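You operate a simulated robot arm through the tools that you are given. There is no shell and no other tool.

You run a simulated two-armed robot. Do the job below in one go: nothing can be reset, and whatever is moved stays where it is left.

JOB
Test sample card 56 on the meter and sort it by the reading.
Fine: Under 40 s goes in the WORN tray, else in the GOOD tray, both on the fabric table. Leave the red clamp open.

It is judged by the outcome, as a careful person would: the job done as asked, and still so three seconds after it is handed in. It fails if anything else is knocked over, pushed out of place, dropped, spilled or broken.

ROBOT AND FRAMES
Two 7-joint arms with fingered hands on one trunk that stands fixed in place. Base frame: the origin is at the foot of the trunk, x ahead of it, y to its left, z up; the work surface is at about z = 880. Readings come in mm, degrees, newtons and seconds.
The left shoulder is at [70, 166, 1193], the right one opposite. With the tool pointing down near the work surface each hand reaches from about 460 to 960 mm from the base axis, measured 20 degrees to its own side. Payload 4.1 kg a hand.
Tool frame (each hand has its own): the origin (TCP) lies between the finger pads and is the grasp point; the fingertips stand 32 mm ahead of it; z points along the fingers, y is the line along which they close. Largest opening 108 mm; the body of the gripper starts 38 mm behind the TCP. The gripper is a hand of 4 fingers: y runs from the thumb to the fingers, the wrist lies at [-16, -108, -186] in the tool frame.
Orientation is told as [roll, pitch, yaw] about the base's x, y, z axes, in that order, counted from this pose: with the fingers straight down and the wrist toward the robot, the tool's x, y and z point along [0, 1, 0], [1, 0, 0] and [0, 0, -1] of the base frame.

CONTROLS
- The arms move only by the tool send_rows. It takes "left_commands", "right_commands" or both (then of equal length, played together; a hand with none holds still); each is a list of rows, each an object of numbers (a shift or turn left out is 0): "dx", "dy", "dz": the shift along the tool's x, y, z in units of 20 mm (1.0 is 20 mm); "ax", "ay", "az": the turn, a rotation vector about the tool's x, y, z in units of 6 degrees (1.0 is 6 degrees). In form: [{"dx": .., "dy": .., "dz": .., "ax": .., "ay": .., "az": ..}, ...]. A call has 1 to 20 rows; each row shifts and turns the commanded pose from where the row before left it, along the tool's axes as they then stand. A call with a number of a shift or a turn outside -1 to 1 is refused whole. Each row takes 0.2 s and may step no farther than 50 mm and 8.6 degrees from the row before; otherwise, the whole call is refused. A pose out of reach is approached as far as the arm can. The call stops where the force on the tool passes 40 N (or 10 N more than at its start, if that is more) or the arm is blocked; 0.2 s more then pass. In this call time passes only in rows, and 0.2 s behind the last. It gives the time, the measured TCP pose, the force on the tool (base axes), the opening and the grip force at its end, in the units of the frame above (readings bear some noise), with the torque about the TCP (base axes, N m) and any sound that the robot's microphone picked up, and new pictures: "show" is both (left out), scene, wrist or none (wrist: the cameras of the hands that moved).
- Cameras (640 x 400 px; columns grow to the right, rows downward): "scene" is now at [134, -34.4, 1426.4]; the picture's right is [-0.39, -0.92, 0.00], its down [-0.47, 0.20, -0.86] and it looks along [0.80, -0.33, -0.51] (base axes); focal length 311 px, centre (320, 200). "left" rides on the left gripper at [-64, -93, -132] in its tool frame; the picture's right is [-0.80, -0.28, 0.53], its down [0.55, -0.71, 0.45] and it looks along [0.25, 0.65, 0.72] (tool axes); focal length 247 px, centre (320, 200). "right" rides on the right gripper at [64, -93, -132] in its tool frame; the picture's right is [-0.80, 0.28, -0.53], its down [-0.55, -0.71, 0.45] and it looks along [-0.25, 0.65, 0.72] (tool axes); focal length 247 px, centre (320, 200). There is no depth. A picture from a camera that has moved, and an enlarged one, comes with that camera's place and axes in the base frame and with its lens.
- lift_body(by): slides the trunk up (or, below 0, down) by that many mm; the arms and the scene camera ride with it, the base frame stays. It gives what a move gives, with no picture.
- curl_fingers(index, middle, ring, thumb_bend, hand): sets how far each is bent, from 0 (flat) to 100 (curled in); at 30 the hand is open as for a grip, at 70 the pads meet at the TCP. One left out holds its place. A second passes; each finger stops where it meets its share of the squeeze, and holds until it gets a number again. It is the only way to open and close the hand. It gives what a move gives, with no picture; readings hold the bend of each and the force on the fingers (four entries, about 0 where the hand has none), thumb and palm.
- turn_head(pan, tilt): turns the head with the scene camera to pan (to the left, within 86 degrees either way) and tilt (down, from -29 to 69), counted from straight ahead of the robot. It gives what a move gives, and a new picture of the scene camera.
- zoom(camera, box): a new picture of the part [left, top, right, bottom] of that camera's present view, enlarged. The clock stands still meanwhile.
- job_done(): hands the job in; it is judged then, once.

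Places have to be worked out from the pictures, the camera data and where the tool is seen. Open the grippers and draw the arms clear of the work before you hand the job in, unless the task says otherwise.

The tools are called after "Call:" by a JSON object that holds its "method" and its "body". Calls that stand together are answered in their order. send_rows: Moves the arms, as the interface text tells. Its arguments: {"type":"object","properties":{"left_commands":{"type":"array","items":{"type":"object","properties":{"dx":{"type":"number"},"dy":{"type":"number"},"dz":{"type":"number"},"ax":{"type":"number"},"ay":{"type":"number"},"az":{"type":"number"}}}},"right_commands":{"type":"array","items":{"type":"object","properties":{"dx":{"type":"number"},"dy":{"type":"number"},"dz":{"type":"number"},"ax":{"type":"number"},"ay":{"type":"number"},"az":{"type":"number"}}}},"show":{"type":"string","enum":["both","scene","wrist","none"]}},"required":[]} The other tools are called the same way: lift_body (by) slides the trunk up or down; curl_fingers (index, middle, ring, thumb_bend, hand) moves the fingers one by one; turn_head (pan, tilt) turns the head that bears the scene camera; zoom (camera, box) takes an enlarged picture of a part of a camera's view; job_done () hands the job in.

At the start:

```text
time: 0.0
left_tcp_pos: [487.1, -17.9, 1197.2]
left_orientation: [0.1, 0.0, 0.0]
left_force: [-1.1, -0.3, 0.3]
left_torque: [0.0, 0.02, 0.0]
left_gripper_width: 107.8
left_finger_force: 0.0
left_shape: jaw
left_bend: [30.0, 30.0, 30.0, 30.0]
left_finger forces: [0.0, 0.1, 0.1, 0.0, 0.0, 0.0]
right_tcp_pos: [394.3, -419.1, 1235.8]
right_orientation: [-0.1, -0.1, 0.2]
right_force: [-0.6, -0.3, -0.8]
right_torque: [-0.03, 0.0, 0.02]
right_gripper_width: 107.5
right_finger_force: 0.0
right_shape: jaw
right_bend: [30.0, 30.0, 30.0, 30.0]
right_finger forces: [0.0, 0.0, 0.0, 0.0, 0.0, 0.1]
trunk travel left (down, up): [-700.0, 240.0]
head pan, tilt: [-22.7, 30.4]
```

scene: 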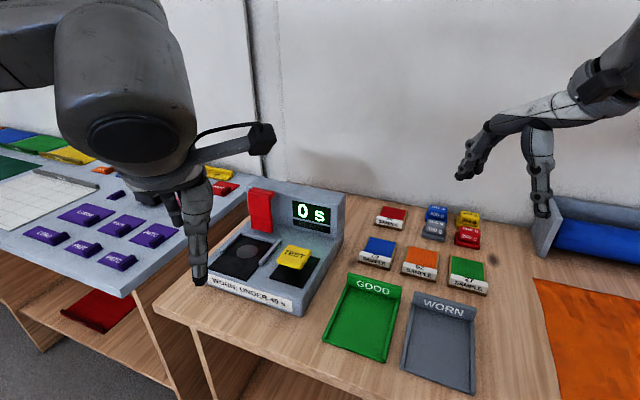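
right: 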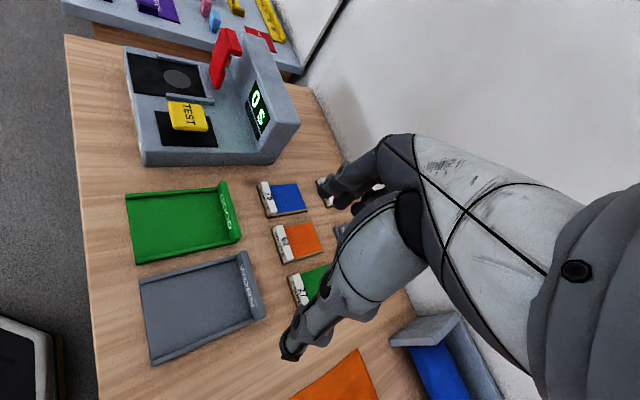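
left: 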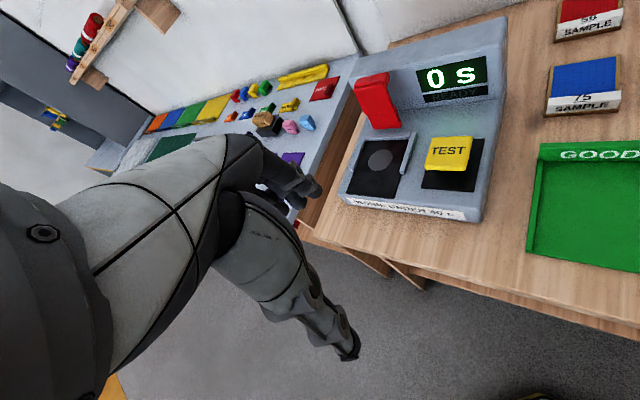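

I see a meter with a red clamp, a dark pad with a disc, a yellow TEST button, and several sample cards. I'll zoom in to read the labels before moving anything.

Call:
{"method": "zoom", "body": {"camera": "scene", "box": [340, 190, 520, 310]}}

Call:
{"method": "zoom", "body": {"camera": "scene", "box": [180, 180, 360, 320]}}

Call:
{"method": "zoom", "body": {"camera": "left", "box": [330, 0, 640, 260]}}

Call:
{"method": "zoom", "body": {"camera": "right", "box": [100, 20, 380, 220]}}

```text
3.33 times, centred on (430, 250) of scene
camera zoom: at [134.0, -34.4, 1426.4], right [-0.39, -0.92, 0.0], down [-0.47, 0.2, -0.86], along [0.8, -0.33, -0.51], focal length 1036 px, centre (-47, 33)
```

zoom: 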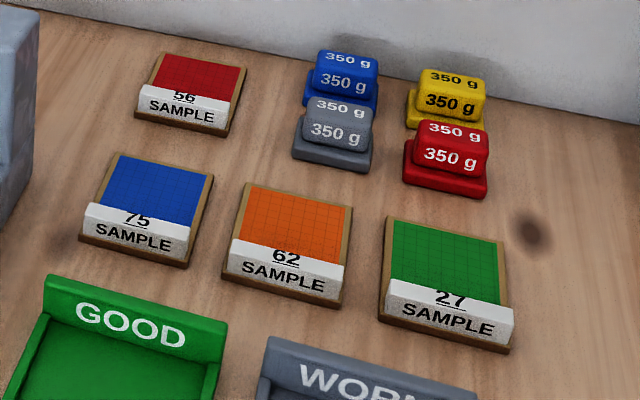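

```text
2.86 times, centred on (270, 250) of scene
camera zoom: at [134.0, -34.4, 1426.4], right [-0.39, -0.92, 0.0], down [-0.47, 0.2, -0.86], along [0.8, -0.33, -0.51], focal length 888 px, centre (463, 57)
```

zoom: 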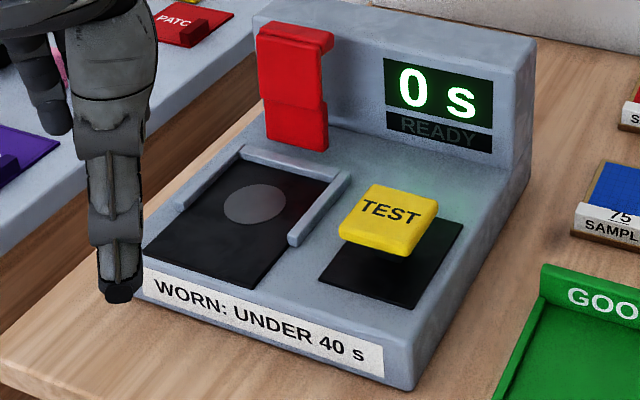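

```text
1.54 times, centred on (485, 130) of left
camera zoom: at [392.9, -81.6, 1328.6], right [-0.28, -0.8, -0.53], down [-0.71, 0.55, -0.45], along [0.65, 0.25, -0.72], focal length 380 px, centre (66, 308)
```

zoom: 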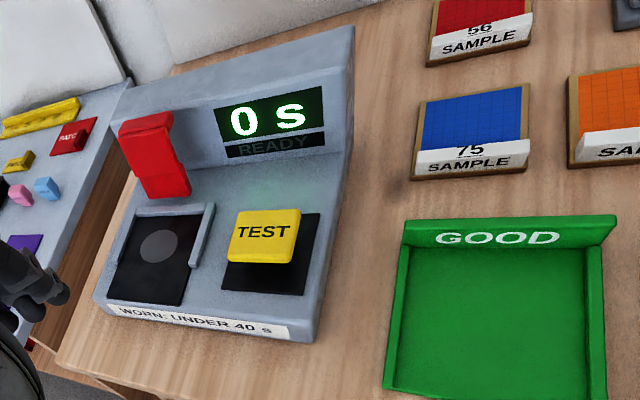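

```text
2.00 times, centred on (240, 120) of right
camera zoom: at [301.6, -354.8, 1366.9], right [0.28, -0.8, 0.53], down [-0.71, -0.55, -0.45], along [0.65, -0.25, -0.72], focal length 494 px, centre (480, 360)
```

zoom: 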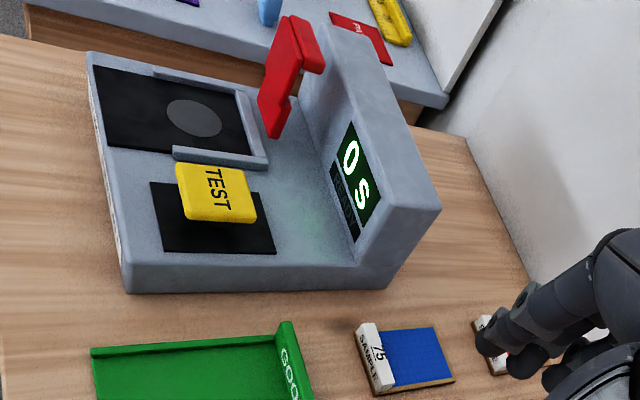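

The cards read 56 (red), 75, 62 and 27, and the meter has a guide pocket with a disc, a raised clamp and a TEST button. I'll point the head more directly at the bench to measure places.

Call:
{"method": "turn_head", "body": {"pan": -38, "tilt": 38}}

```text
time: 0.8
left_tcp_pos: [485.7, -18.1, 1197.1]
left_orientation: [-0.1, 0.0, 0.0]
left_force: [1.4, 0.5, 0.0]
left_torque: [-0.02, -0.01, 0.01]
left_gripper_width: 107.6
left_finger_force: 0.0
left_shape: jaw
left_bend: [30.0, 30.0, 30.0, 30.0]
left_finger forces: [0.0, 0.1, 0.0, 0.0, 0.1, 0.1]
right_tcp_pos: [393.9, -419.6, 1236.7]
right_orientation: [0.0, 0.0, 0.1]
right_force: [0.6, 0.1, 0.8]
right_torque: [-0.01, 0.03, -0.01]
right_gripper_width: 107.7
right_finger_force: 0.0
right_shape: jaw
right_bend: [30.0, 30.0, 30.0, 30.0]
right_finger forces: [0.0, 0.0, 0.0, 0.1, 0.0, 0.0]
trunk travel left (down, up): [-700.0, 240.0]
head pan, tilt: [-38.0, 38.0]
camera scene: at [118.8, -52.6, 1414.8], right [-0.62, -0.79, 0.0], down [-0.49, 0.38, -0.79], along [0.62, -0.48, -0.62], focal length 311 px, centre (320, 200)
```

scene: 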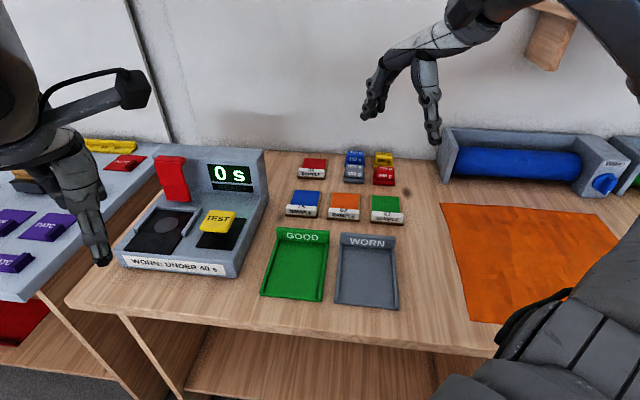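

The bench looks turned about 45° to my right, with its front edge about 410 mm from the base. I'll zoom in on the cards, trays and meter to get precise places.

Call:
{"method": "zoom", "body": {"camera": "scene", "box": [270, 140, 430, 240]}}

Call:
{"method": "zoom", "body": {"camera": "scene", "box": [100, 140, 280, 290]}}

Call:
{"method": "zoom", "body": {"camera": "scene", "box": [250, 220, 410, 320]}}

```text
4.00 times, centred on (350, 190) of scene
camera zoom: at [118.8, -52.6, 1414.8], right [-0.62, -0.79, 0.0], down [-0.49, 0.38, -0.79], along [0.62, -0.48, -0.62], focal length 1243 px, centre (200, 240)
```

zoom: 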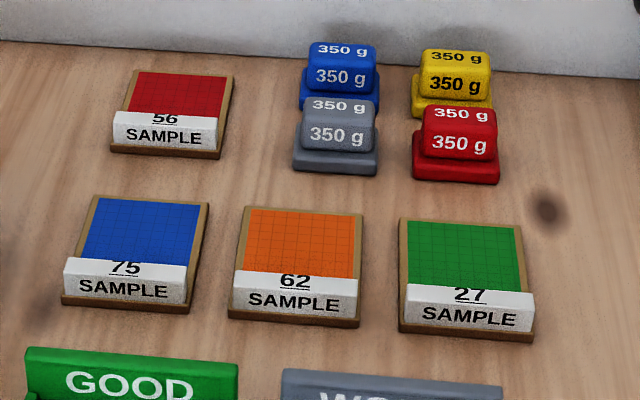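

```text
2.67 times, centred on (190, 215) of scene
camera zoom: at [118.8, -52.6, 1414.8], right [-0.62, -0.79, 0.0], down [-0.49, 0.38, -0.79], along [0.62, -0.48, -0.62], focal length 829 px, centre (667, 160)
```

zoom: 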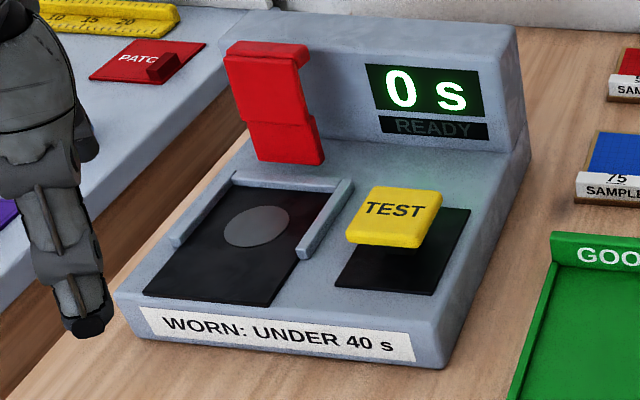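

```text
4.00 times, centred on (330, 270) of scene
camera zoom: at [118.8, -52.6, 1414.8], right [-0.62, -0.79, 0.0], down [-0.49, 0.38, -0.79], along [0.62, -0.48, -0.62], focal length 1243 px, centre (280, -80)
```

zoom: 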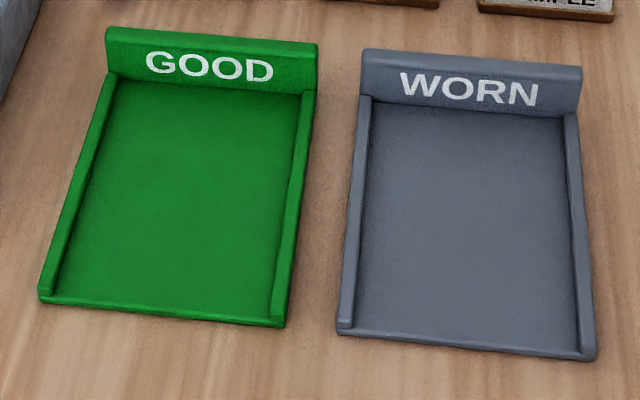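

Card 56 is roughly 84 × 106 mm, centred near base [793, -553]. The meter's pocket centre is near [744, -100]. I'll look closely at the clamp from the left and right wrist cameras to see how it hinges.

Call:
{"method": "zoom", "body": {"camera": "left", "box": [330, 50, 430, 210]}}

Call:
{"method": "zoom", "body": {"camera": "right", "box": [180, 10, 300, 110]}}

Call:
{"method": "zoom", "body": {"camera": "scene", "box": [140, 140, 220, 200]}}

Call:
{"method": "zoom", "body": {"camera": "left", "box": [540, 0, 640, 120]}}

Call:
{"method": "zoom", "body": {"camera": "right", "box": [250, 160, 350, 320]}}

```text
2.50 times, centred on (380, 130) of left
camera zoom: at [392.9, -81.6, 1328.6], right [-0.28, -0.8, -0.53], down [-0.71, 0.55, -0.45], along [0.65, 0.25, -0.72], focal length 617 px, centre (170, 375)
```

zoom: 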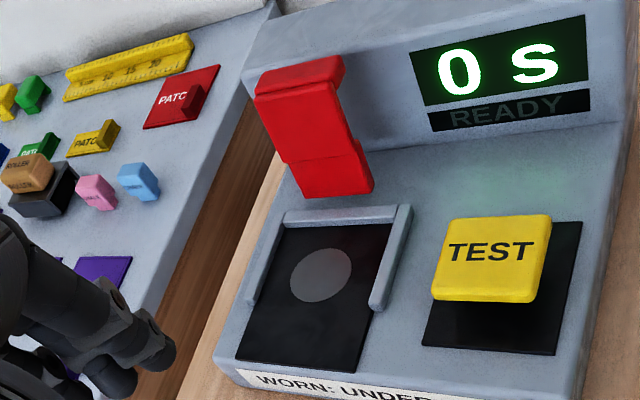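

```text
4.00 times, centred on (240, 60) of right
camera zoom: at [301.6, -354.8, 1366.9], right [0.28, -0.8, 0.53], down [-0.71, -0.55, -0.45], along [0.65, -0.25, -0.72], focal length 988 px, centre (640, 760)
```

zoom: 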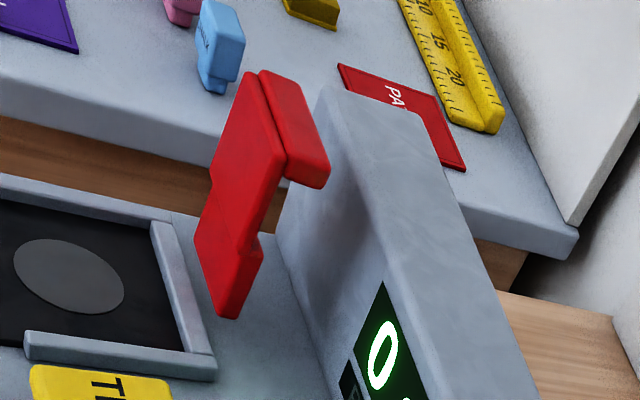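

```text
6.67 times, centred on (180, 170) of scene
camera zoom: at [118.8, -52.6, 1414.8], right [-0.62, -0.79, 0.0], down [-0.49, 0.38, -0.79], along [0.62, -0.48, -0.62], focal length 2072 px, centre (1253, 400)
```

zoom: 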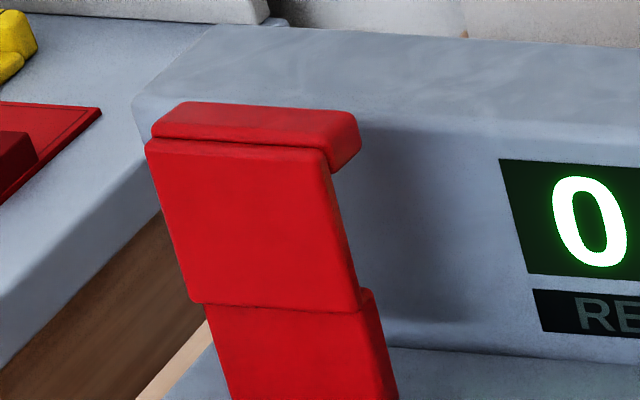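

```text
3.33 times, centred on (590, 60) of left
camera zoom: at [392.9, -81.6, 1328.6], right [-0.28, -0.8, -0.53], down [-0.71, 0.55, -0.45], along [0.65, 0.25, -0.72], focal length 823 px, centre (-580, 667)
```

zoom: 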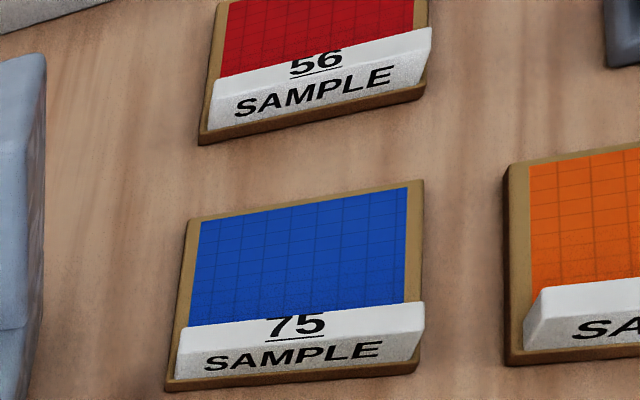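

```text
2.50 times, centred on (300, 240) of right
camera zoom: at [301.6, -354.8, 1366.9], right [0.28, -0.8, 0.53], down [-0.71, -0.55, -0.45], along [0.65, -0.25, -0.72], focal length 617 px, centre (370, 100)
```

zoom: 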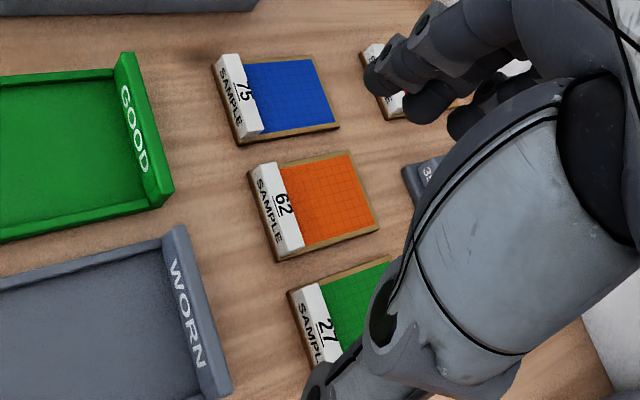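

The clamp is a vertical red plate (front face a≈670 in bench axes, top z≈1056) that hinges at its foot, with a handle lip pointing backward. It is open now. Before using the right arm I want the left arm out of the way, so I'll check the space on the left.

Call:
{"method": "turn_head", "body": {"pan": 25, "tilt": 35}}

```text
time: 2.1
left_tcp_pos: [486.1, -17.9, 1197.0]
left_orientation: [0.0, 0.0, 0.0]
left_force: [-0.1, -0.4, 0.1]
left_torque: [0.04, 0.02, 0.01]
left_gripper_width: 107.4
left_finger_force: 0.0
left_shape: jaw
left_bend: [30.0, 30.0, 30.0, 30.0]
left_finger forces: [0.0, 0.1, 0.0, 0.0, 0.0, 0.0]
right_tcp_pos: [393.6, -419.1, 1235.1]
right_orientation: [0.0, 0.0, 0.2]
right_force: [-0.2, 0.0, 0.1]
right_torque: [0.0, 0.0, -0.04]
right_gripper_width: 107.9
right_finger_force: 0.1
right_shape: jaw
right_bend: [30.0, 30.0, 30.0, 30.0]
right_finger forces: [0.1, 0.1, 0.1, 0.0, 0.1, 0.0]
trunk travel left (down, up): [-700.0, 240.0]
head pan, tilt: [25.0, 35.0]
camera scene: at [130.6, 37.6, 1419.3], right [0.42, -0.91, 0.0], down [-0.52, -0.24, -0.82], along [0.74, 0.35, -0.57], focal length 311 px, centre (320, 200)
```

scene: 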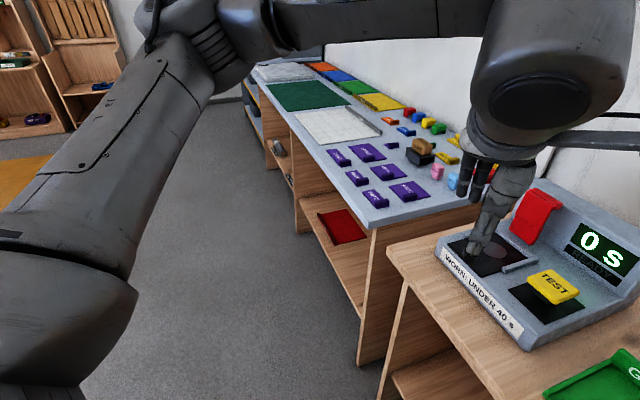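

The space left of the arm is open floor, and the other bench's items are low and far away. I'll move the left hand about 260 mm to the left at its present height.

Call:
{"method": "send_rows", "body": {"left_commands": [{"dx": 1}, {"dx": 1}, {"dx": 1}, {"dx": 1}, {"dx": 1}, {"dx": 1}, {"dx": 1}, {"dx": 1}, {"dx": 1}, {"dx": 1}, {"dx": 1}, {"dx": 1}, {"dx": 1}, {"dx": 1}], "show": "scene"}}

```text
time: 5.1
left_tcp_pos: [484.7, 263.0, 1197.4]
left_orientation: [-0.1, 0.1, 0.0]
left_force: [0.3, 0.3, 0.2]
left_torque: [-0.02, -0.03, 0.0]
left_gripper_width: 107.6
left_finger_force: 0.0
left_shape: jaw
left_bend: [30.0, 30.0, 30.0, 30.0]
left_finger forces: [0.0, 0.1, 0.0, 0.0, 0.0, 0.0]
right_tcp_pos: [391.8, -419.1, 1237.3]
right_orientation: [0.0, 0.1, 0.0]
right_force: [0.0, 0.0, 0.5]
right_torque: [-0.05, -0.03, 0.01]
right_gripper_width: 107.8
right_finger_force: 0.0
right_shape: jaw
right_bend: [30.0, 30.0, 30.0, 30.0]
right_finger forces: [0.0, 0.0, 0.1, 0.0, 0.0, 0.0]
trunk travel left (down, up): [-700.0, 240.0]
head pan, tilt: [25.0, 35.0]
camera scene: at [129.8, 38.9, 1419.4], right [0.42, -0.91, 0.0], down [-0.52, -0.24, -0.82], along [0.74, 0.35, -0.57], focal length 311 px, centre (320, 200)
```

scene: 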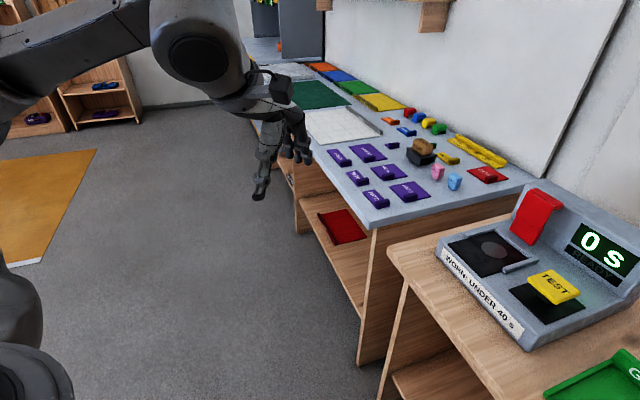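

The left arm is clear, and this gives an unobstructed view of the meter. I'll zoom on the clamp from here, then turn the head back to the cards.

Call:
{"method": "zoom", "body": {"camera": "scene", "box": [430, 170, 640, 350]}}

Call:
{"method": "turn_head", "body": {"pan": -42, "tilt": 32}}

```text
2.22 times, centred on (535, 260) of scene
camera zoom: at [129.8, 38.9, 1419.4], right [0.42, -0.91, 0.0], down [-0.52, -0.24, -0.82], along [0.74, 0.35, -0.57], focal length 691 px, centre (-158, 67)
```

zoom: 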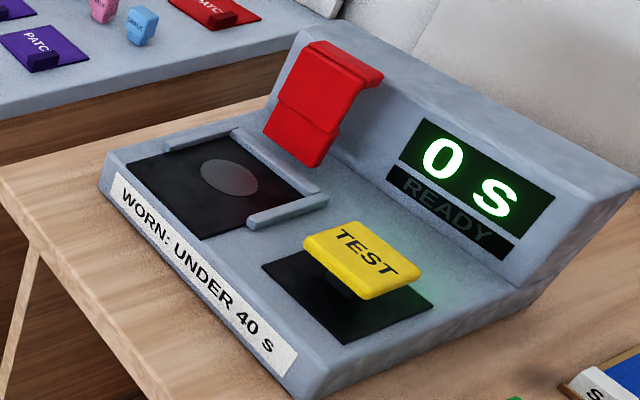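

```text
time: 6.5
left_tcp_pos: [486.2, 260.9, 1196.2]
left_orientation: [0.1, -0.1, 0.0]
left_force: [0.7, -0.3, 0.3]
left_torque: [-0.01, 0.04, -0.01]
left_gripper_width: 107.4
left_finger_force: 0.1
left_shape: jaw
left_bend: [30.0, 30.0, 30.0, 30.0]
left_finger forces: [0.0, 0.1, 0.1, 0.1, 0.0, 0.1]
right_tcp_pos: [393.9, -419.3, 1236.2]
right_orientation: [-0.1, 0.0, 0.1]
right_force: [-0.1, -0.2, 0.2]
right_torque: [-0.01, -0.02, 0.01]
right_gripper_width: 107.7
right_finger_force: 0.1
right_shape: jaw
right_bend: [30.0, 30.0, 30.0, 30.0]
right_finger forces: [0.1, 0.0, 0.0, 0.0, 0.1, 0.1]
trunk travel left (down, up): [-700.0, 240.0]
head pan, tilt: [-42.0, 32.0]
camera scene: at [117.4, -59.3, 1424.0], right [-0.67, -0.74, 0.0], down [-0.39, 0.35, -0.85], along [0.63, -0.57, -0.53], focal length 311 px, centre (320, 200)
```

scene: 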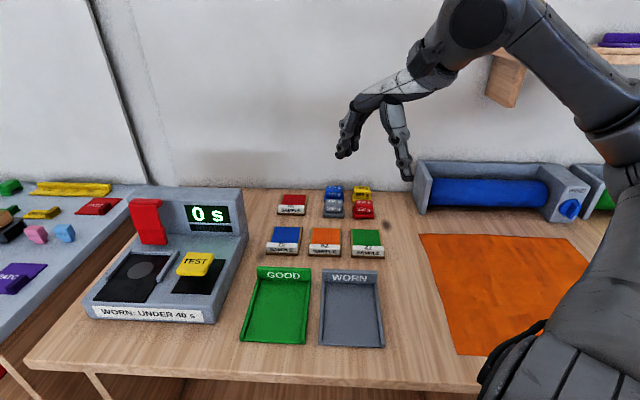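

The bench is clear for the right hand. I'll turn the right hand 45° so its closing line runs front-to-back across the bench (yaw −45°).

Call:
{"method": "send_rows", "body": {"right_commands": [{"az": 0.9375}, {"az": 0.9375}, {"az": 0.9375}, {"az": 0.9375}, {"az": 0.9375}, {"az": 0.9375}, {"az": 0.9375}, {"az": 0.9375}], "show": "both"}}

```text
time: 8.3
left_tcp_pos: [486.2, 263.0, 1196.2]
left_orientation: [0.0, 0.0, 0.0]
left_force: [0.1, -0.1, -0.3]
left_torque: [0.01, -0.01, 0.01]
left_gripper_width: 107.5
left_finger_force: 0.1
left_shape: jaw
left_bend: [30.0, 30.0, 30.0, 30.0]
left_finger forces: [0.0, 0.0, 0.0, 0.1, 0.0, 0.1]
right_tcp_pos: [393.1, -418.2, 1236.6]
right_orientation: [0.0, 0.0, -45.1]
right_force: [-0.1, 0.0, -0.7]
right_torque: [-0.03, 0.0, 0.01]
right_gripper_width: 107.5
right_finger_force: 0.1
right_shape: jaw
right_bend: [30.0, 30.0, 30.0, 30.0]
right_finger forces: [0.1, 0.1, 0.0, 0.1, 0.1, 0.0]
trunk travel left (down, up): [-700.0, 240.0]
head pan, tilt: [-42.0, 32.0]
camera scene: at [117.2, -58.5, 1424.0], right [-0.67, -0.74, 0.0], down [-0.39, 0.35, -0.85], along [0.63, -0.57, -0.53], focal length 311 px, centre (320, 200)
camera right: at [373.9, -306.5, 1367.4], right [-0.36, -0.76, 0.53], down [-0.89, 0.11, -0.45], along [0.28, -0.64, -0.72], focal length 247 px, centre (320, 200)
```

scene: 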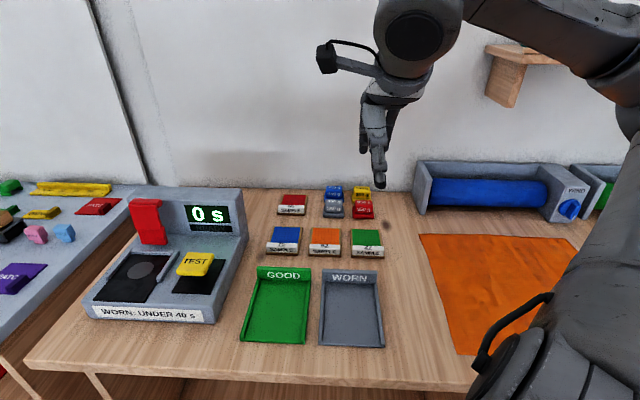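
right: 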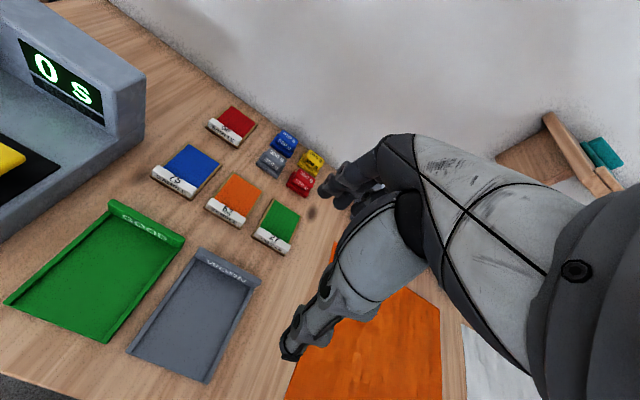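

Yaw is now −45°. I'll carry the open right hand above card 56's label block, stopping at z≈1060.

Call:
{"method": "send_rows", "body": {"right_commands": [{"dx": 0.522, "dy": 0.92, "dz": 0.489}, {"dx": 0.522, "dy": 0.92, "dz": 0.489}, {"dx": 0.522, "dy": 0.92, "dz": 0.489}, {"dx": 0.522, "dy": 0.92, "dz": 0.489}, {"dx": 0.522, "dy": 0.92, "dz": 0.489}, {"dx": 0.522, "dy": 0.92, "dz": 0.489}, {"dx": 0.522, "dy": 0.92, "dz": 0.489}, {"dx": 0.522, "dy": 0.92, "dz": 0.489}, {"dx": 0.522, "dy": 0.92, "dz": 0.489}, {"dx": 0.522, "dy": 0.92, "dz": 0.489}, {"dx": 0.522, "dy": 0.92, "dz": 0.489}, {"dx": 0.522, "dy": 0.92, "dz": 0.489}, {"dx": 0.522, "dy": 0.92, "dz": 0.489}, {"dx": 0.522, "dy": 0.92, "dz": 0.489}, {"dx": 0.522, "dy": 0.92, "dz": 0.489}, {"dx": 0.522, "dy": 0.92, "dz": 0.489}, {"dx": 0.522, "dy": 0.92, "dz": 0.489}, {"dx": 0.522, "dy": 0.92, "dz": 0.489}], "show": "both"}}

```text
time: 12.1
left_tcp_pos: [487.1, 262.7, 1196.7]
left_orientation: [0.0, 0.0, 0.1]
left_force: [0.8, 0.1, -0.4]
left_torque: [0.01, -0.02, 0.01]
left_gripper_width: 107.5
left_finger_force: 0.1
left_shape: jaw
left_bend: [30.0, 30.0, 30.0, 30.0]
left_finger forces: [0.0, 0.1, 0.0, 0.0, 0.0, 0.0]
right_tcp_pos: [701.4, -523.2, 1081.4]
right_orientation: [0.1, 0.1, -44.8]
right_force: [0.5, 0.1, 0.3]
right_torque: [0.0, -0.02, -0.02]
right_gripper_width: 107.5
right_finger_force: 0.1
right_shape: jaw
right_bend: [30.0, 30.0, 30.0, 30.0]
right_finger forces: [0.0, 0.0, 0.1, 0.0, 0.0, 0.0]
right hand out of reach, approached as far as the arm can: row 16, 17, 18
trunk travel left (down, up): [-700.0, 240.0]
head pan, tilt: [-42.0, 32.0]
camera scene: at [117.8, -59.9, 1423.9], right [-0.67, -0.74, 0.0], down [-0.39, 0.35, -0.85], along [0.63, -0.57, -0.53], focal length 311 px, centre (320, 200)
camera right: at [682.0, -412.1, 1210.7], right [-0.36, -0.77, 0.53], down [-0.89, 0.11, -0.45], along [0.29, -0.63, -0.72], focal length 247 px, centre (320, 200)
```

scene: 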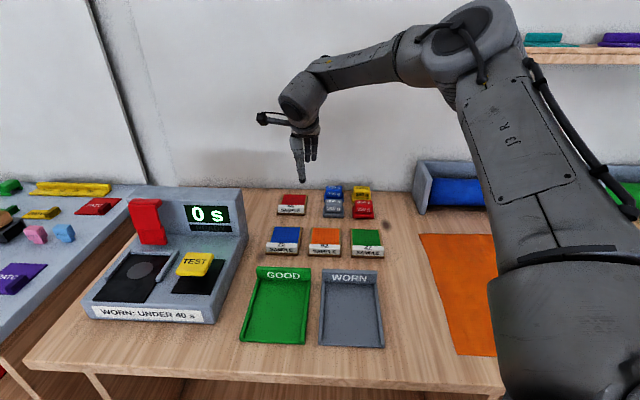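
right: 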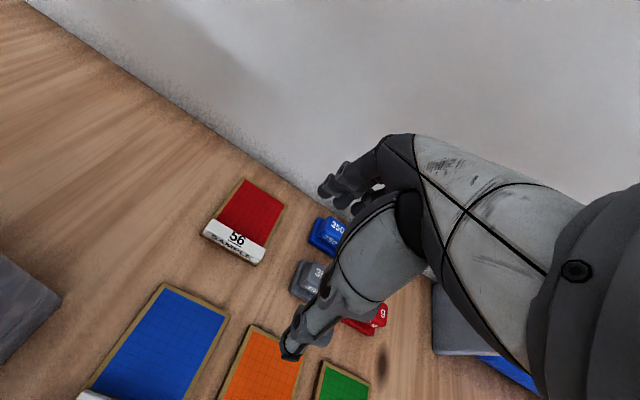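

The arm stopped short at [701, -523, 1081]: the pointing-down pose with this yaw is too far for the wrist. Tilting the fingers forward brings the wrist nearer, so I'll tilt by 24° in place and see how the reach changes.

Call:
{"method": "send_rows", "body": {"right_commands": [{"ax": -1}, {"ax": -1}, {"ax": -1}, {"ax": -1}], "show": "both"}}

```text
time: 13.1
left_tcp_pos: [486.7, 263.1, 1196.0]
left_orientation: [0.0, 0.0, 0.0]
left_force: [0.4, 0.6, 1.1]
left_torque: [0.0, 0.0, -0.02]
left_gripper_width: 107.7
left_finger_force: 0.1
left_shape: jaw
left_bend: [30.0, 30.0, 30.0, 30.0]
left_finger forces: [0.1, 0.1, 0.0, 0.0, 0.0, 0.1]
right_tcp_pos: [702.1, -520.9, 1080.8]
right_orientation: [0.1, -24.0, -44.8]
right_force: [0.2, 0.7, 0.1]
right_torque: [0.02, -0.03, 0.01]
right_gripper_width: 108.0
right_finger_force: 0.1
right_shape: jaw
right_bend: [30.0, 30.0, 30.0, 30.0]
right_finger forces: [0.0, 0.0, 0.0, 0.0, 0.0, 0.0]
trunk travel left (down, up): [-700.0, 240.0]
head pan, tilt: [-42.0, 32.0]
camera scene: at [117.4, -59.0, 1424.0], right [-0.67, -0.74, 0.0], down [-0.39, 0.35, -0.85], along [0.63, -0.57, -0.53], focal length 311 px, centre (320, 200)
camera right: at [649.3, -378.2, 1162.3], right [-0.53, -0.6, 0.6], down [-0.71, -0.06, -0.7], along [0.45, -0.8, -0.39], focal length 247 px, centre (320, 200)
```

scene: 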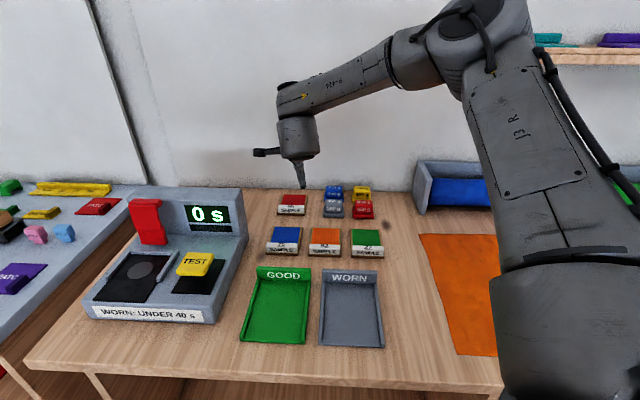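
right: 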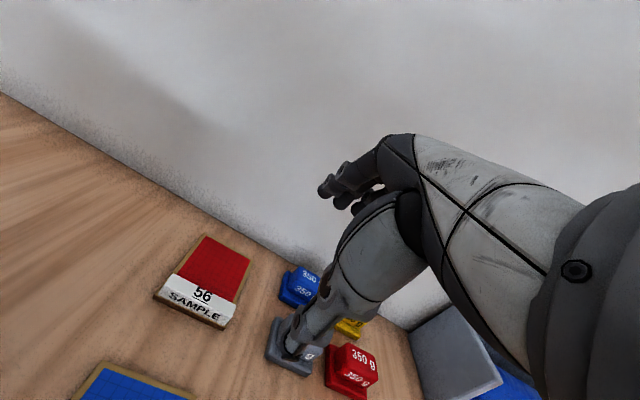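

The tilt succeeded and the pose was held. I'll try moving to the card's column while descending 60 mm, which tests whether this tilted pose reaches far enough.

Call:
{"method": "send_rows", "body": {"right_commands": [{"dx": 0.525, "dy": 0.151, "dz": 0.89}, {"dx": 0.525, "dy": 0.151, "dz": 0.89}, {"dx": 0.525, "dy": 0.151, "dz": 0.89}, {"dx": 0.525, "dy": 0.151, "dz": 0.89}], "show": "both"}}

```text
time: 14.1
left_tcp_pos: [486.3, 261.9, 1197.0]
left_orientation: [0.0, 0.0, -0.1]
left_force: [-0.2, -0.8, 0.0]
left_torque: [0.02, 0.01, -0.02]
left_gripper_width: 107.5
left_finger_force: 0.1
left_shape: jaw
left_bend: [30.0, 30.0, 30.0, 30.0]
left_finger forces: [0.1, 0.1, 0.0, 0.0, 0.0, 0.1]
right_tcp_pos: [706.6, -528.6, 1061.6]
right_orientation: [0.0, -23.8, -44.9]
right_force: [-0.7, 0.2, -1.0]
right_torque: [0.01, 0.0, 0.02]
right_gripper_width: 107.7
right_finger_force: 0.1
right_shape: jaw
right_bend: [30.0, 30.0, 30.0, 30.0]
right_finger forces: [0.0, 0.1, 0.1, 0.0, 0.0, 0.0]
right hand out of reach, approached as far as the arm can: row 1, 2, 3, 4
trunk travel left (down, up): [-700.0, 240.0]
head pan, tilt: [-42.0, 32.0]
camera scene: at [117.6, -59.5, 1424.0], right [-0.67, -0.74, 0.0], down [-0.39, 0.35, -0.85], along [0.63, -0.57, -0.53], focal length 311 px, centre (320, 200)
camera right: at [654.0, -384.8, 1143.7], right [-0.53, -0.6, 0.6], down [-0.72, -0.06, -0.7], along [0.45, -0.8, -0.39], focal length 247 px, centre (320, 200)
```

scene: 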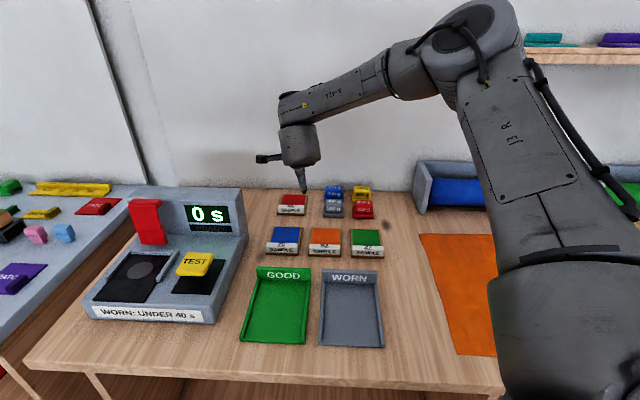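
right: 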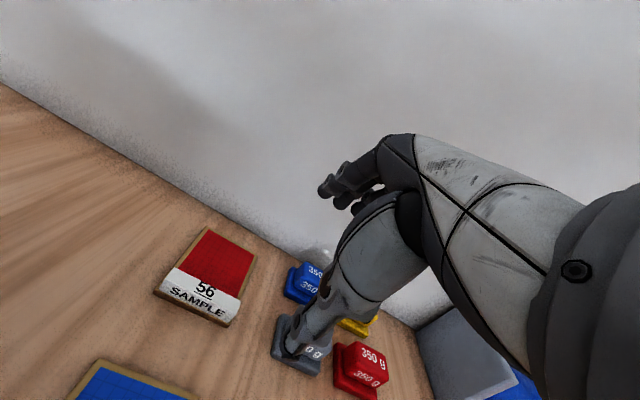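

Reach stops mainly on moving left with this yaw, so the wrist's sideways bend is the limit rather than arm length. I'll ease the yaw by 10° and try again for the column above the card's label at safe height.

Call:
{"method": "send_rows", "body": {"right_commands": [{"ay": 0.339, "az": -0.762}, {"ay": 0.339, "az": -0.762}, {"dx": 0.615, "dy": 0.67, "dz": 0.3}, {"dx": 0.615, "dy": 0.67, "dz": 0.3}, {"dx": 0.615, "dy": 0.67, "dz": 0.3}], "show": "scene"}}

```text
time: 15.3
left_tcp_pos: [486.6, 263.0, 1196.8]
left_orientation: [-0.1, 0.0, 0.1]
left_force: [0.4, 0.0, 1.0]
left_torque: [-0.02, 0.02, -0.02]
left_gripper_width: 107.4
left_finger_force: 0.1
left_shape: jaw
left_bend: [30.0, 30.0, 30.0, 30.0]
left_finger forces: [0.0, 0.1, 0.1, 0.0, 0.0, 0.0]
right_tcp_pos: [735.4, -526.4, 1076.8]
right_orientation: [0.0, -23.9, -34.8]
right_force: [-0.7, 0.0, -0.1]
right_torque: [0.03, -0.01, -0.01]
right_gripper_width: 107.6
right_finger_force: 0.0
right_shape: jaw
right_bend: [30.0, 30.0, 30.0, 30.0]
right_finger forces: [0.1, 0.0, 0.0, 0.1, 0.1, 0.0]
right hand out of reach, approached as far as the arm can: row 4, 5
trunk travel left (down, up): [-700.0, 240.0]
head pan, tilt: [-42.0, 32.0]
camera scene: at [117.1, -59.1, 1424.0], right [-0.67, -0.74, 0.0], down [-0.39, 0.35, -0.85], along [0.63, -0.57, -0.53], focal length 311 px, centre (320, 200)
```

scene: 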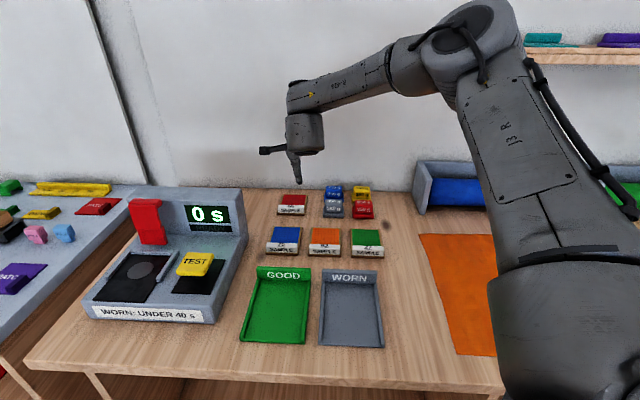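

Now at a≈892, b≈−148, closer but still limited. I'll lean the hand sideways (fingers pointing a bit left, wrist to the right) to relax the wrist bend, then continue toward the label.

Call:
{"method": "send_rows", "body": {"right_commands": [{"ay": 1}, {"ay": 1}, {"ay": 1}, {"ay": 1}, {"dx": 0.07, "dy": 0.14, "dz": 1}, {"dx": 0.07, "dy": 0.14, "dz": 1}], "show": "both"}}

```text
time: 16.7
left_tcp_pos: [486.2, 262.4, 1197.2]
left_orientation: [-0.1, 0.0, 0.0]
left_force: [-0.1, -0.4, 0.3]
left_torque: [-0.02, 0.0, -0.01]
left_gripper_width: 107.5
left_finger_force: 0.1
left_shape: jaw
left_bend: [30.0, 30.0, 30.0, 30.0]
left_finger forces: [0.0, 0.0, 0.1, 0.0, 0.0, 0.0]
right_tcp_pos: [750.6, -523.6, 1057.2]
right_orientation: [24.1, -23.9, -34.9]
right_force: [-0.4, 0.5, 0.8]
right_torque: [0.01, -0.02, 0.02]
right_gripper_width: 107.3
right_finger_force: 0.1
right_shape: jaw
right_bend: [30.0, 30.0, 30.0, 30.0]
right_finger forces: [0.0, 0.0, 0.1, 0.0, 0.0, 0.0]
right hand out of reach, approached as far as the arm can: row 6
trunk travel left (down, up): [-700.0, 240.0]
head pan, tilt: [-42.0, 32.0]
camera scene: at [116.8, -59.6, 1424.0], right [-0.67, -0.74, 0.0], down [-0.39, 0.35, -0.85], along [0.63, -0.57, -0.53], focal length 311 px, centre (320, 200)
camera right: at [635.0, -435.8, 1152.6], right [-0.38, -0.89, 0.26], down [-0.5, -0.04, -0.86], along [0.78, -0.46, -0.43], focal length 247 px, centre (320, 200)
```

scene: 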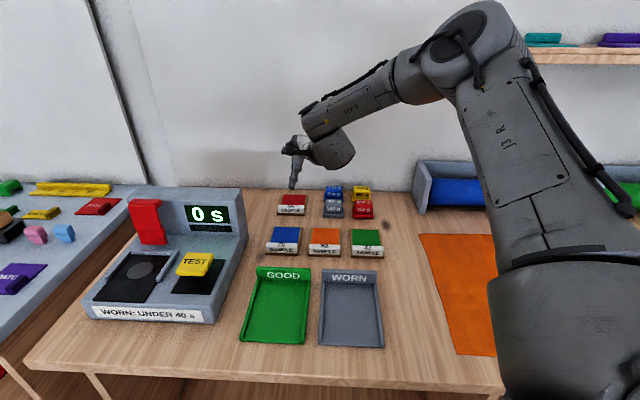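
right: 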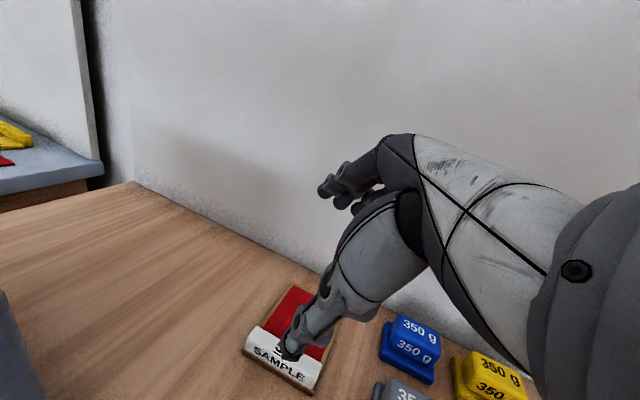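

The lean helped a little (a≈901, b≈−160) but did not remove the limit. I'll undo both tilts, set the yaw to about −25° (the natural line from the shoulder), and test the straight-down reach over the label.

Call:
{"method": "send_rows", "body": {"right_commands": [{"ay": -1}, {"ay": -1}, {"ay": -1}, {"ay": -1}, {"ax": 1}, {"ax": 1}, {"ax": 1}, {"ax": 1}, {"az": -0.833}, {"az": -0.833}, {"dx": 0.11, "dy": 0.165, "dz": 0.95}, {"dx": 0.11, "dy": 0.165, "dz": 0.95}, {"dx": 0.11, "dy": 0.165, "dz": 0.95}], "show": "both"}}

```text
time: 19.5
left_tcp_pos: [485.3, 262.6, 1196.9]
left_orientation: [0.0, -0.1, -0.1]
left_force: [0.4, -0.2, -1.0]
left_torque: [0.01, -0.01, 0.01]
left_gripper_width: 107.5
left_finger_force: 0.0
left_shape: jaw
left_bend: [30.0, 30.0, 30.0, 30.0]
left_finger forces: [0.1, 0.1, 0.0, 0.0, 0.0, 0.0]
right_tcp_pos: [699.7, -522.5, 1030.4]
right_orientation: [0.1, -0.1, -24.8]
right_force: [0.0, 1.2, -0.6]
right_torque: [0.02, 0.02, -0.01]
right_gripper_width: 107.6
right_finger_force: 0.0
right_shape: jaw
right_bend: [30.0, 30.0, 30.0, 30.0]
right_finger forces: [0.1, 0.0, 0.0, 0.0, 0.1, 0.0]
right hand out of reach, approached as far as the arm can: row 2, 3, 4, 6, 7, 8, 11, 12, 13
trunk travel left (down, up): [-700.0, 240.0]
head pan, tilt: [-42.0, 32.0]
camera scene: at [117.4, -59.5, 1424.0], right [-0.67, -0.74, 0.0], down [-0.39, 0.35, -0.85], along [0.63, -0.57, -0.53], focal length 311 px, centre (320, 200)
camera right: at [642.7, -424.7, 1161.1], right [-0.08, -0.84, 0.53], down [-0.87, -0.2, -0.45], along [0.49, -0.5, -0.72], focal length 247 px, centre (320, 200)
```

scene: 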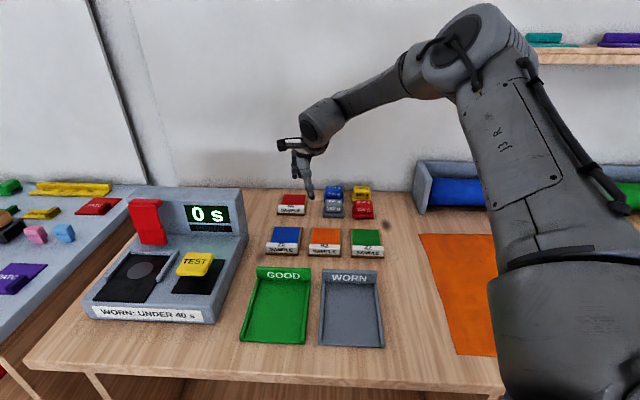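
right: 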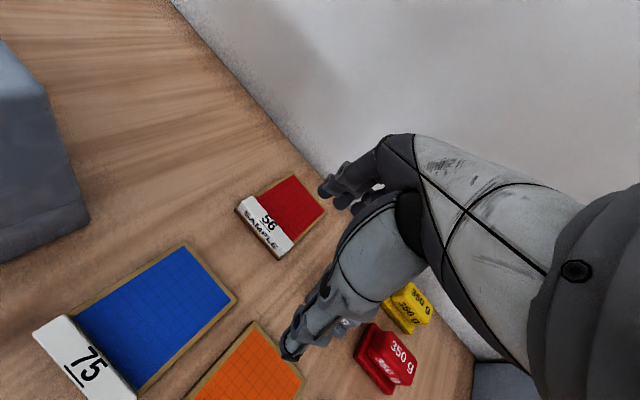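

Straight down, x seems to stop near 700 while y matches the target. Before choosing a strategy I'll test how far this arm extends in a more central direction, with yaw 0 and well above the meter (z≈1100).

Call:
{"method": "send_rows", "body": {"right_commands": [{"az": -0.833, "dz": -0.8}, {"az": -0.833, "dz": -0.8}, {"az": -0.833, "dz": -0.8}, {"az": -0.833, "dz": -0.8}, {"az": -0.833, "dz": -0.8}, {"dx": 0.95, "dy": 0.6}, {"dx": 0.95, "dy": 0.6}, {"dx": 0.95, "dy": 0.6}, {"dx": 0.95, "dy": 0.6}, {"dx": 0.95, "dy": 0.6}, {"dx": 0.95, "dy": 0.6}, {"dx": 0.95, "dy": 0.6}, {"dx": 0.95, "dy": 0.6}], "show": "scene"}}

```text
time: 22.3
left_tcp_pos: [486.5, 262.2, 1197.4]
left_orientation: [0.1, 0.1, 0.0]
left_force: [0.3, -0.5, 0.1]
left_torque: [-0.02, -0.01, -0.04]
left_gripper_width: 107.7
left_finger_force: 0.0
left_shape: jaw
left_bend: [30.0, 30.0, 30.0, 30.0]
left_finger forces: [0.0, 0.1, 0.0, 0.1, 0.1, 0.0]
right_tcp_pos: [708.3, -329.6, 1125.1]
right_orientation: [0.1, 0.0, 0.1]
right_force: [-0.4, 0.2, -0.2]
right_torque: [0.01, -0.06, -0.01]
right_gripper_width: 107.5
right_finger_force: 0.1
right_shape: jaw
right_bend: [30.0, 30.0, 30.0, 30.0]
right_finger forces: [0.0, 0.0, 0.0, 0.0, 0.1, 0.0]
right hand out of reach, approached as far as the arm can: row 3, 4, 5, 11, 12, 13
trunk travel left (down, up): [-700.0, 240.0]
head pan, tilt: [-42.0, 32.0]
camera scene: at [117.6, -59.1, 1424.0], right [-0.67, -0.74, 0.0], down [-0.39, 0.35, -0.85], along [0.63, -0.57, -0.53], focal length 311 px, centre (320, 200)
```

scene: 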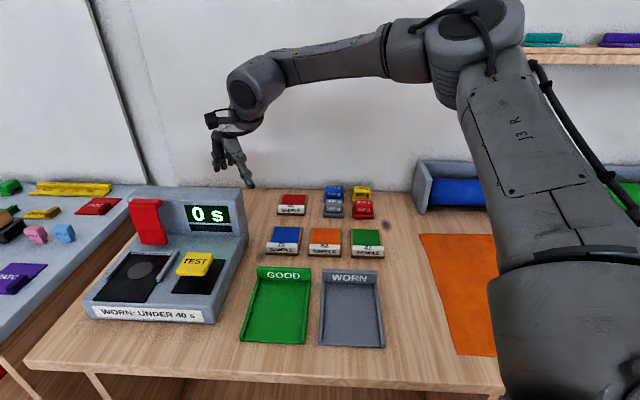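

Higher up the reach is shorter (x≈708 at z=1125), so the wrist needs the forearm slanting downward. Raising the trunk should help because the arm then slopes down to the bench. I'll lift by 150 mm.

Call:
{"method": "lift_body", "body": {"by": 150}}

```text
time: 24.0
left_tcp_pos: [486.9, 262.4, 1346.7]
left_orientation: [0.0, 0.0, 0.0]
left_force: [0.1, 0.0, 0.6]
left_torque: [0.02, 0.01, 0.01]
left_gripper_width: 107.5
left_finger_force: 0.0
left_shape: jaw
left_bend: [30.0, 30.0, 30.0, 30.0]
left_finger forces: [0.1, 0.0, 0.1, 0.0, 0.0, 0.0]
right_tcp_pos: [708.2, -328.9, 1273.3]
right_orientation: [0.2, 0.0, 0.1]
right_force: [0.0, 0.6, -0.3]
right_torque: [0.01, 0.02, 0.01]
right_gripper_width: 107.5
right_finger_force: 0.1
right_shape: jaw
right_bend: [30.0, 30.0, 30.0, 30.0]
right_finger forces: [0.0, 0.1, 0.0, 0.0, 0.1, 0.0]
trunk travel left (down, up): [-850.0, 90.0]
head pan, tilt: [-42.0, 32.0]
```

Trunk is raised 150 mm. I'll bring the right hand down toward the card from the meter side, then turn the yaw to about −36°.

Call:
{"method": "send_rows", "body": {"right_commands": [{"dx": -0.646, "dy": 0.043, "dz": 0.939}, {"dx": -0.646, "dy": 0.043, "dz": 0.939}, {"dx": -0.646, "dy": 0.043, "dz": 0.939}, {"dx": -0.646, "dy": 0.043, "dz": 0.939}, {"dx": -0.646, "dy": 0.043, "dz": 0.939}, {"dx": -0.646, "dy": 0.043, "dz": 0.939}, {"dx": -0.646, "dy": 0.043, "dz": 0.939}, {"dx": -0.646, "dy": 0.043, "dz": 0.939}, {"dx": -0.646, "dy": 0.043, "dz": 0.939}, {"dx": -0.646, "dy": 0.043, "dz": 0.939}, {"dx": -0.646, "dy": 0.043, "dz": 0.939}, {"dx": -0.646, "dy": 0.043, "dz": 0.939}, {"dx": -0.646, "dy": 0.043, "dz": 0.939}, {"dx": -0.646, "dy": 0.043, "dz": 0.939}, {"az": 1}, {"az": 1}, {"az": 1}, {"az": 1}, {"az": 1}, {"az": 1}], "show": "both"}}

```text
time: 28.2
left_tcp_pos: [484.3, 263.9, 1347.5]
left_orientation: [-0.1, 0.1, 0.0]
left_force: [-0.6, 0.4, 0.2]
left_torque: [0.03, 0.01, 0.03]
left_gripper_width: 107.4
left_finger_force: 0.0
left_shape: jaw
left_bend: [30.0, 30.0, 30.0, 30.0]
left_finger forces: [0.0, 0.0, 0.0, 0.0, 0.1, 0.0]
right_tcp_pos: [600.0, -441.9, 1084.6]
right_orientation: [0.1, 0.1, -35.9]
right_force: [0.1, 0.0, 0.0]
right_torque: [0.01, -0.01, 0.0]
right_gripper_width: 107.6
right_finger_force: 0.1
right_shape: jaw
right_bend: [30.0, 30.0, 30.0, 30.0]
right_finger forces: [0.1, 0.0, 0.0, 0.1, 0.1, 0.0]
right hand out of reach, approached as far as the arm can: row 3, 4, 5, 6, 7, 8, 9, 10, 11, 12, 13, 14, 15, 16, 19, 20
trunk travel left (down, up): [-850.0, 90.0]
head pan, tilt: [-42.0, 32.0]
camera scene: at [117.2, -59.1, 1574.0], right [-0.67, -0.74, 0.0], down [-0.39, 0.35, -0.85], along [0.63, -0.57, -0.53], focal length 311 px, centre (320, 200)
camera right: at [562.1, -336.1, 1214.9], right [-0.24, -0.81, 0.53], down [-0.89, -0.03, -0.45], along [0.38, -0.58, -0.72], focal length 247 px, centre (320, 200)
```

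scene: 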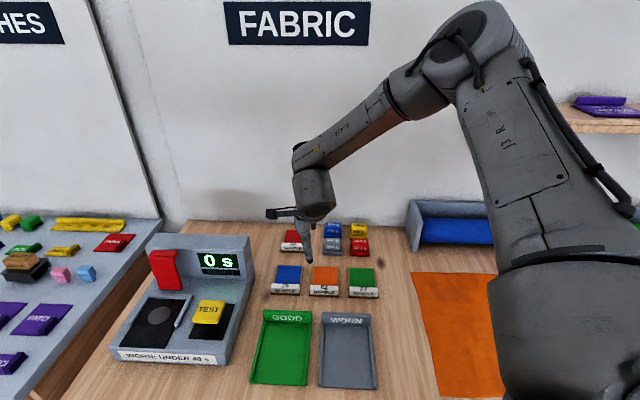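
right: 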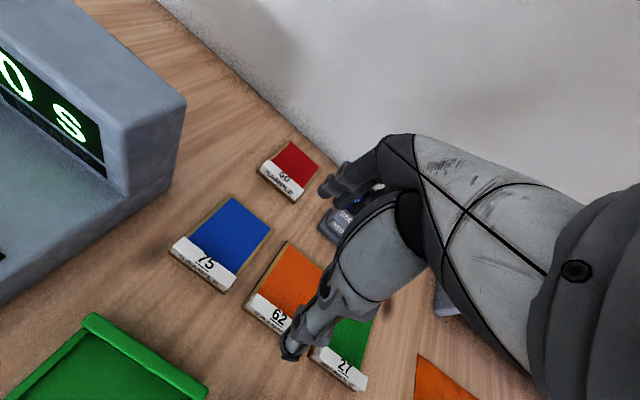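

The bench is labelled FABRIC, which confirms it is the right table. The arm posture barely changes at the elbow, so I'll look right along the arm itself to understand what limits it.

Call:
{"method": "turn_head", "body": {"pan": -80, "tilt": 25}}

```text
time: 29.3
left_tcp_pos: [485.3, 261.9, 1346.6]
left_orientation: [0.1, 0.0, 0.0]
left_force: [-0.2, 0.0, -0.7]
left_torque: [-0.02, 0.0, -0.01]
left_gripper_width: 107.8
left_finger_force: 0.1
left_shape: jaw
left_bend: [30.0, 30.0, 30.0, 30.0]
left_finger forces: [0.0, 0.0, 0.0, 0.1, 0.1, 0.0]
right_tcp_pos: [599.2, -441.9, 1084.5]
right_orientation: [0.1, 0.0, -35.8]
right_force: [-0.1, 0.6, 0.0]
right_torque: [0.01, 0.03, 0.02]
right_gripper_width: 107.5
right_finger_force: 0.0
right_shape: jaw
right_bend: [30.0, 30.0, 30.0, 30.0]
right_finger forces: [0.0, 0.0, 0.0, 0.1, 0.0, 0.0]
trunk travel left (down, up): [-850.0, 90.0]
head pan, tilt: [-80.0, 25.0]
camera scene: at [66.9, -90.0, 1585.1], right [-0.98, -0.17, 0.0], down [-0.07, 0.42, -0.91], along [0.16, -0.89, -0.42], focal length 311 px, centre (320, 200)
```

scene: 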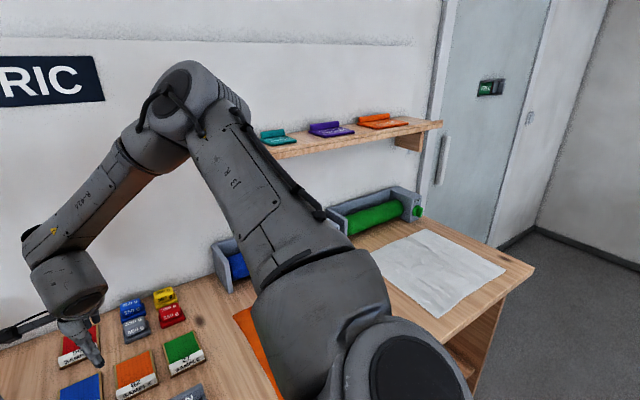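

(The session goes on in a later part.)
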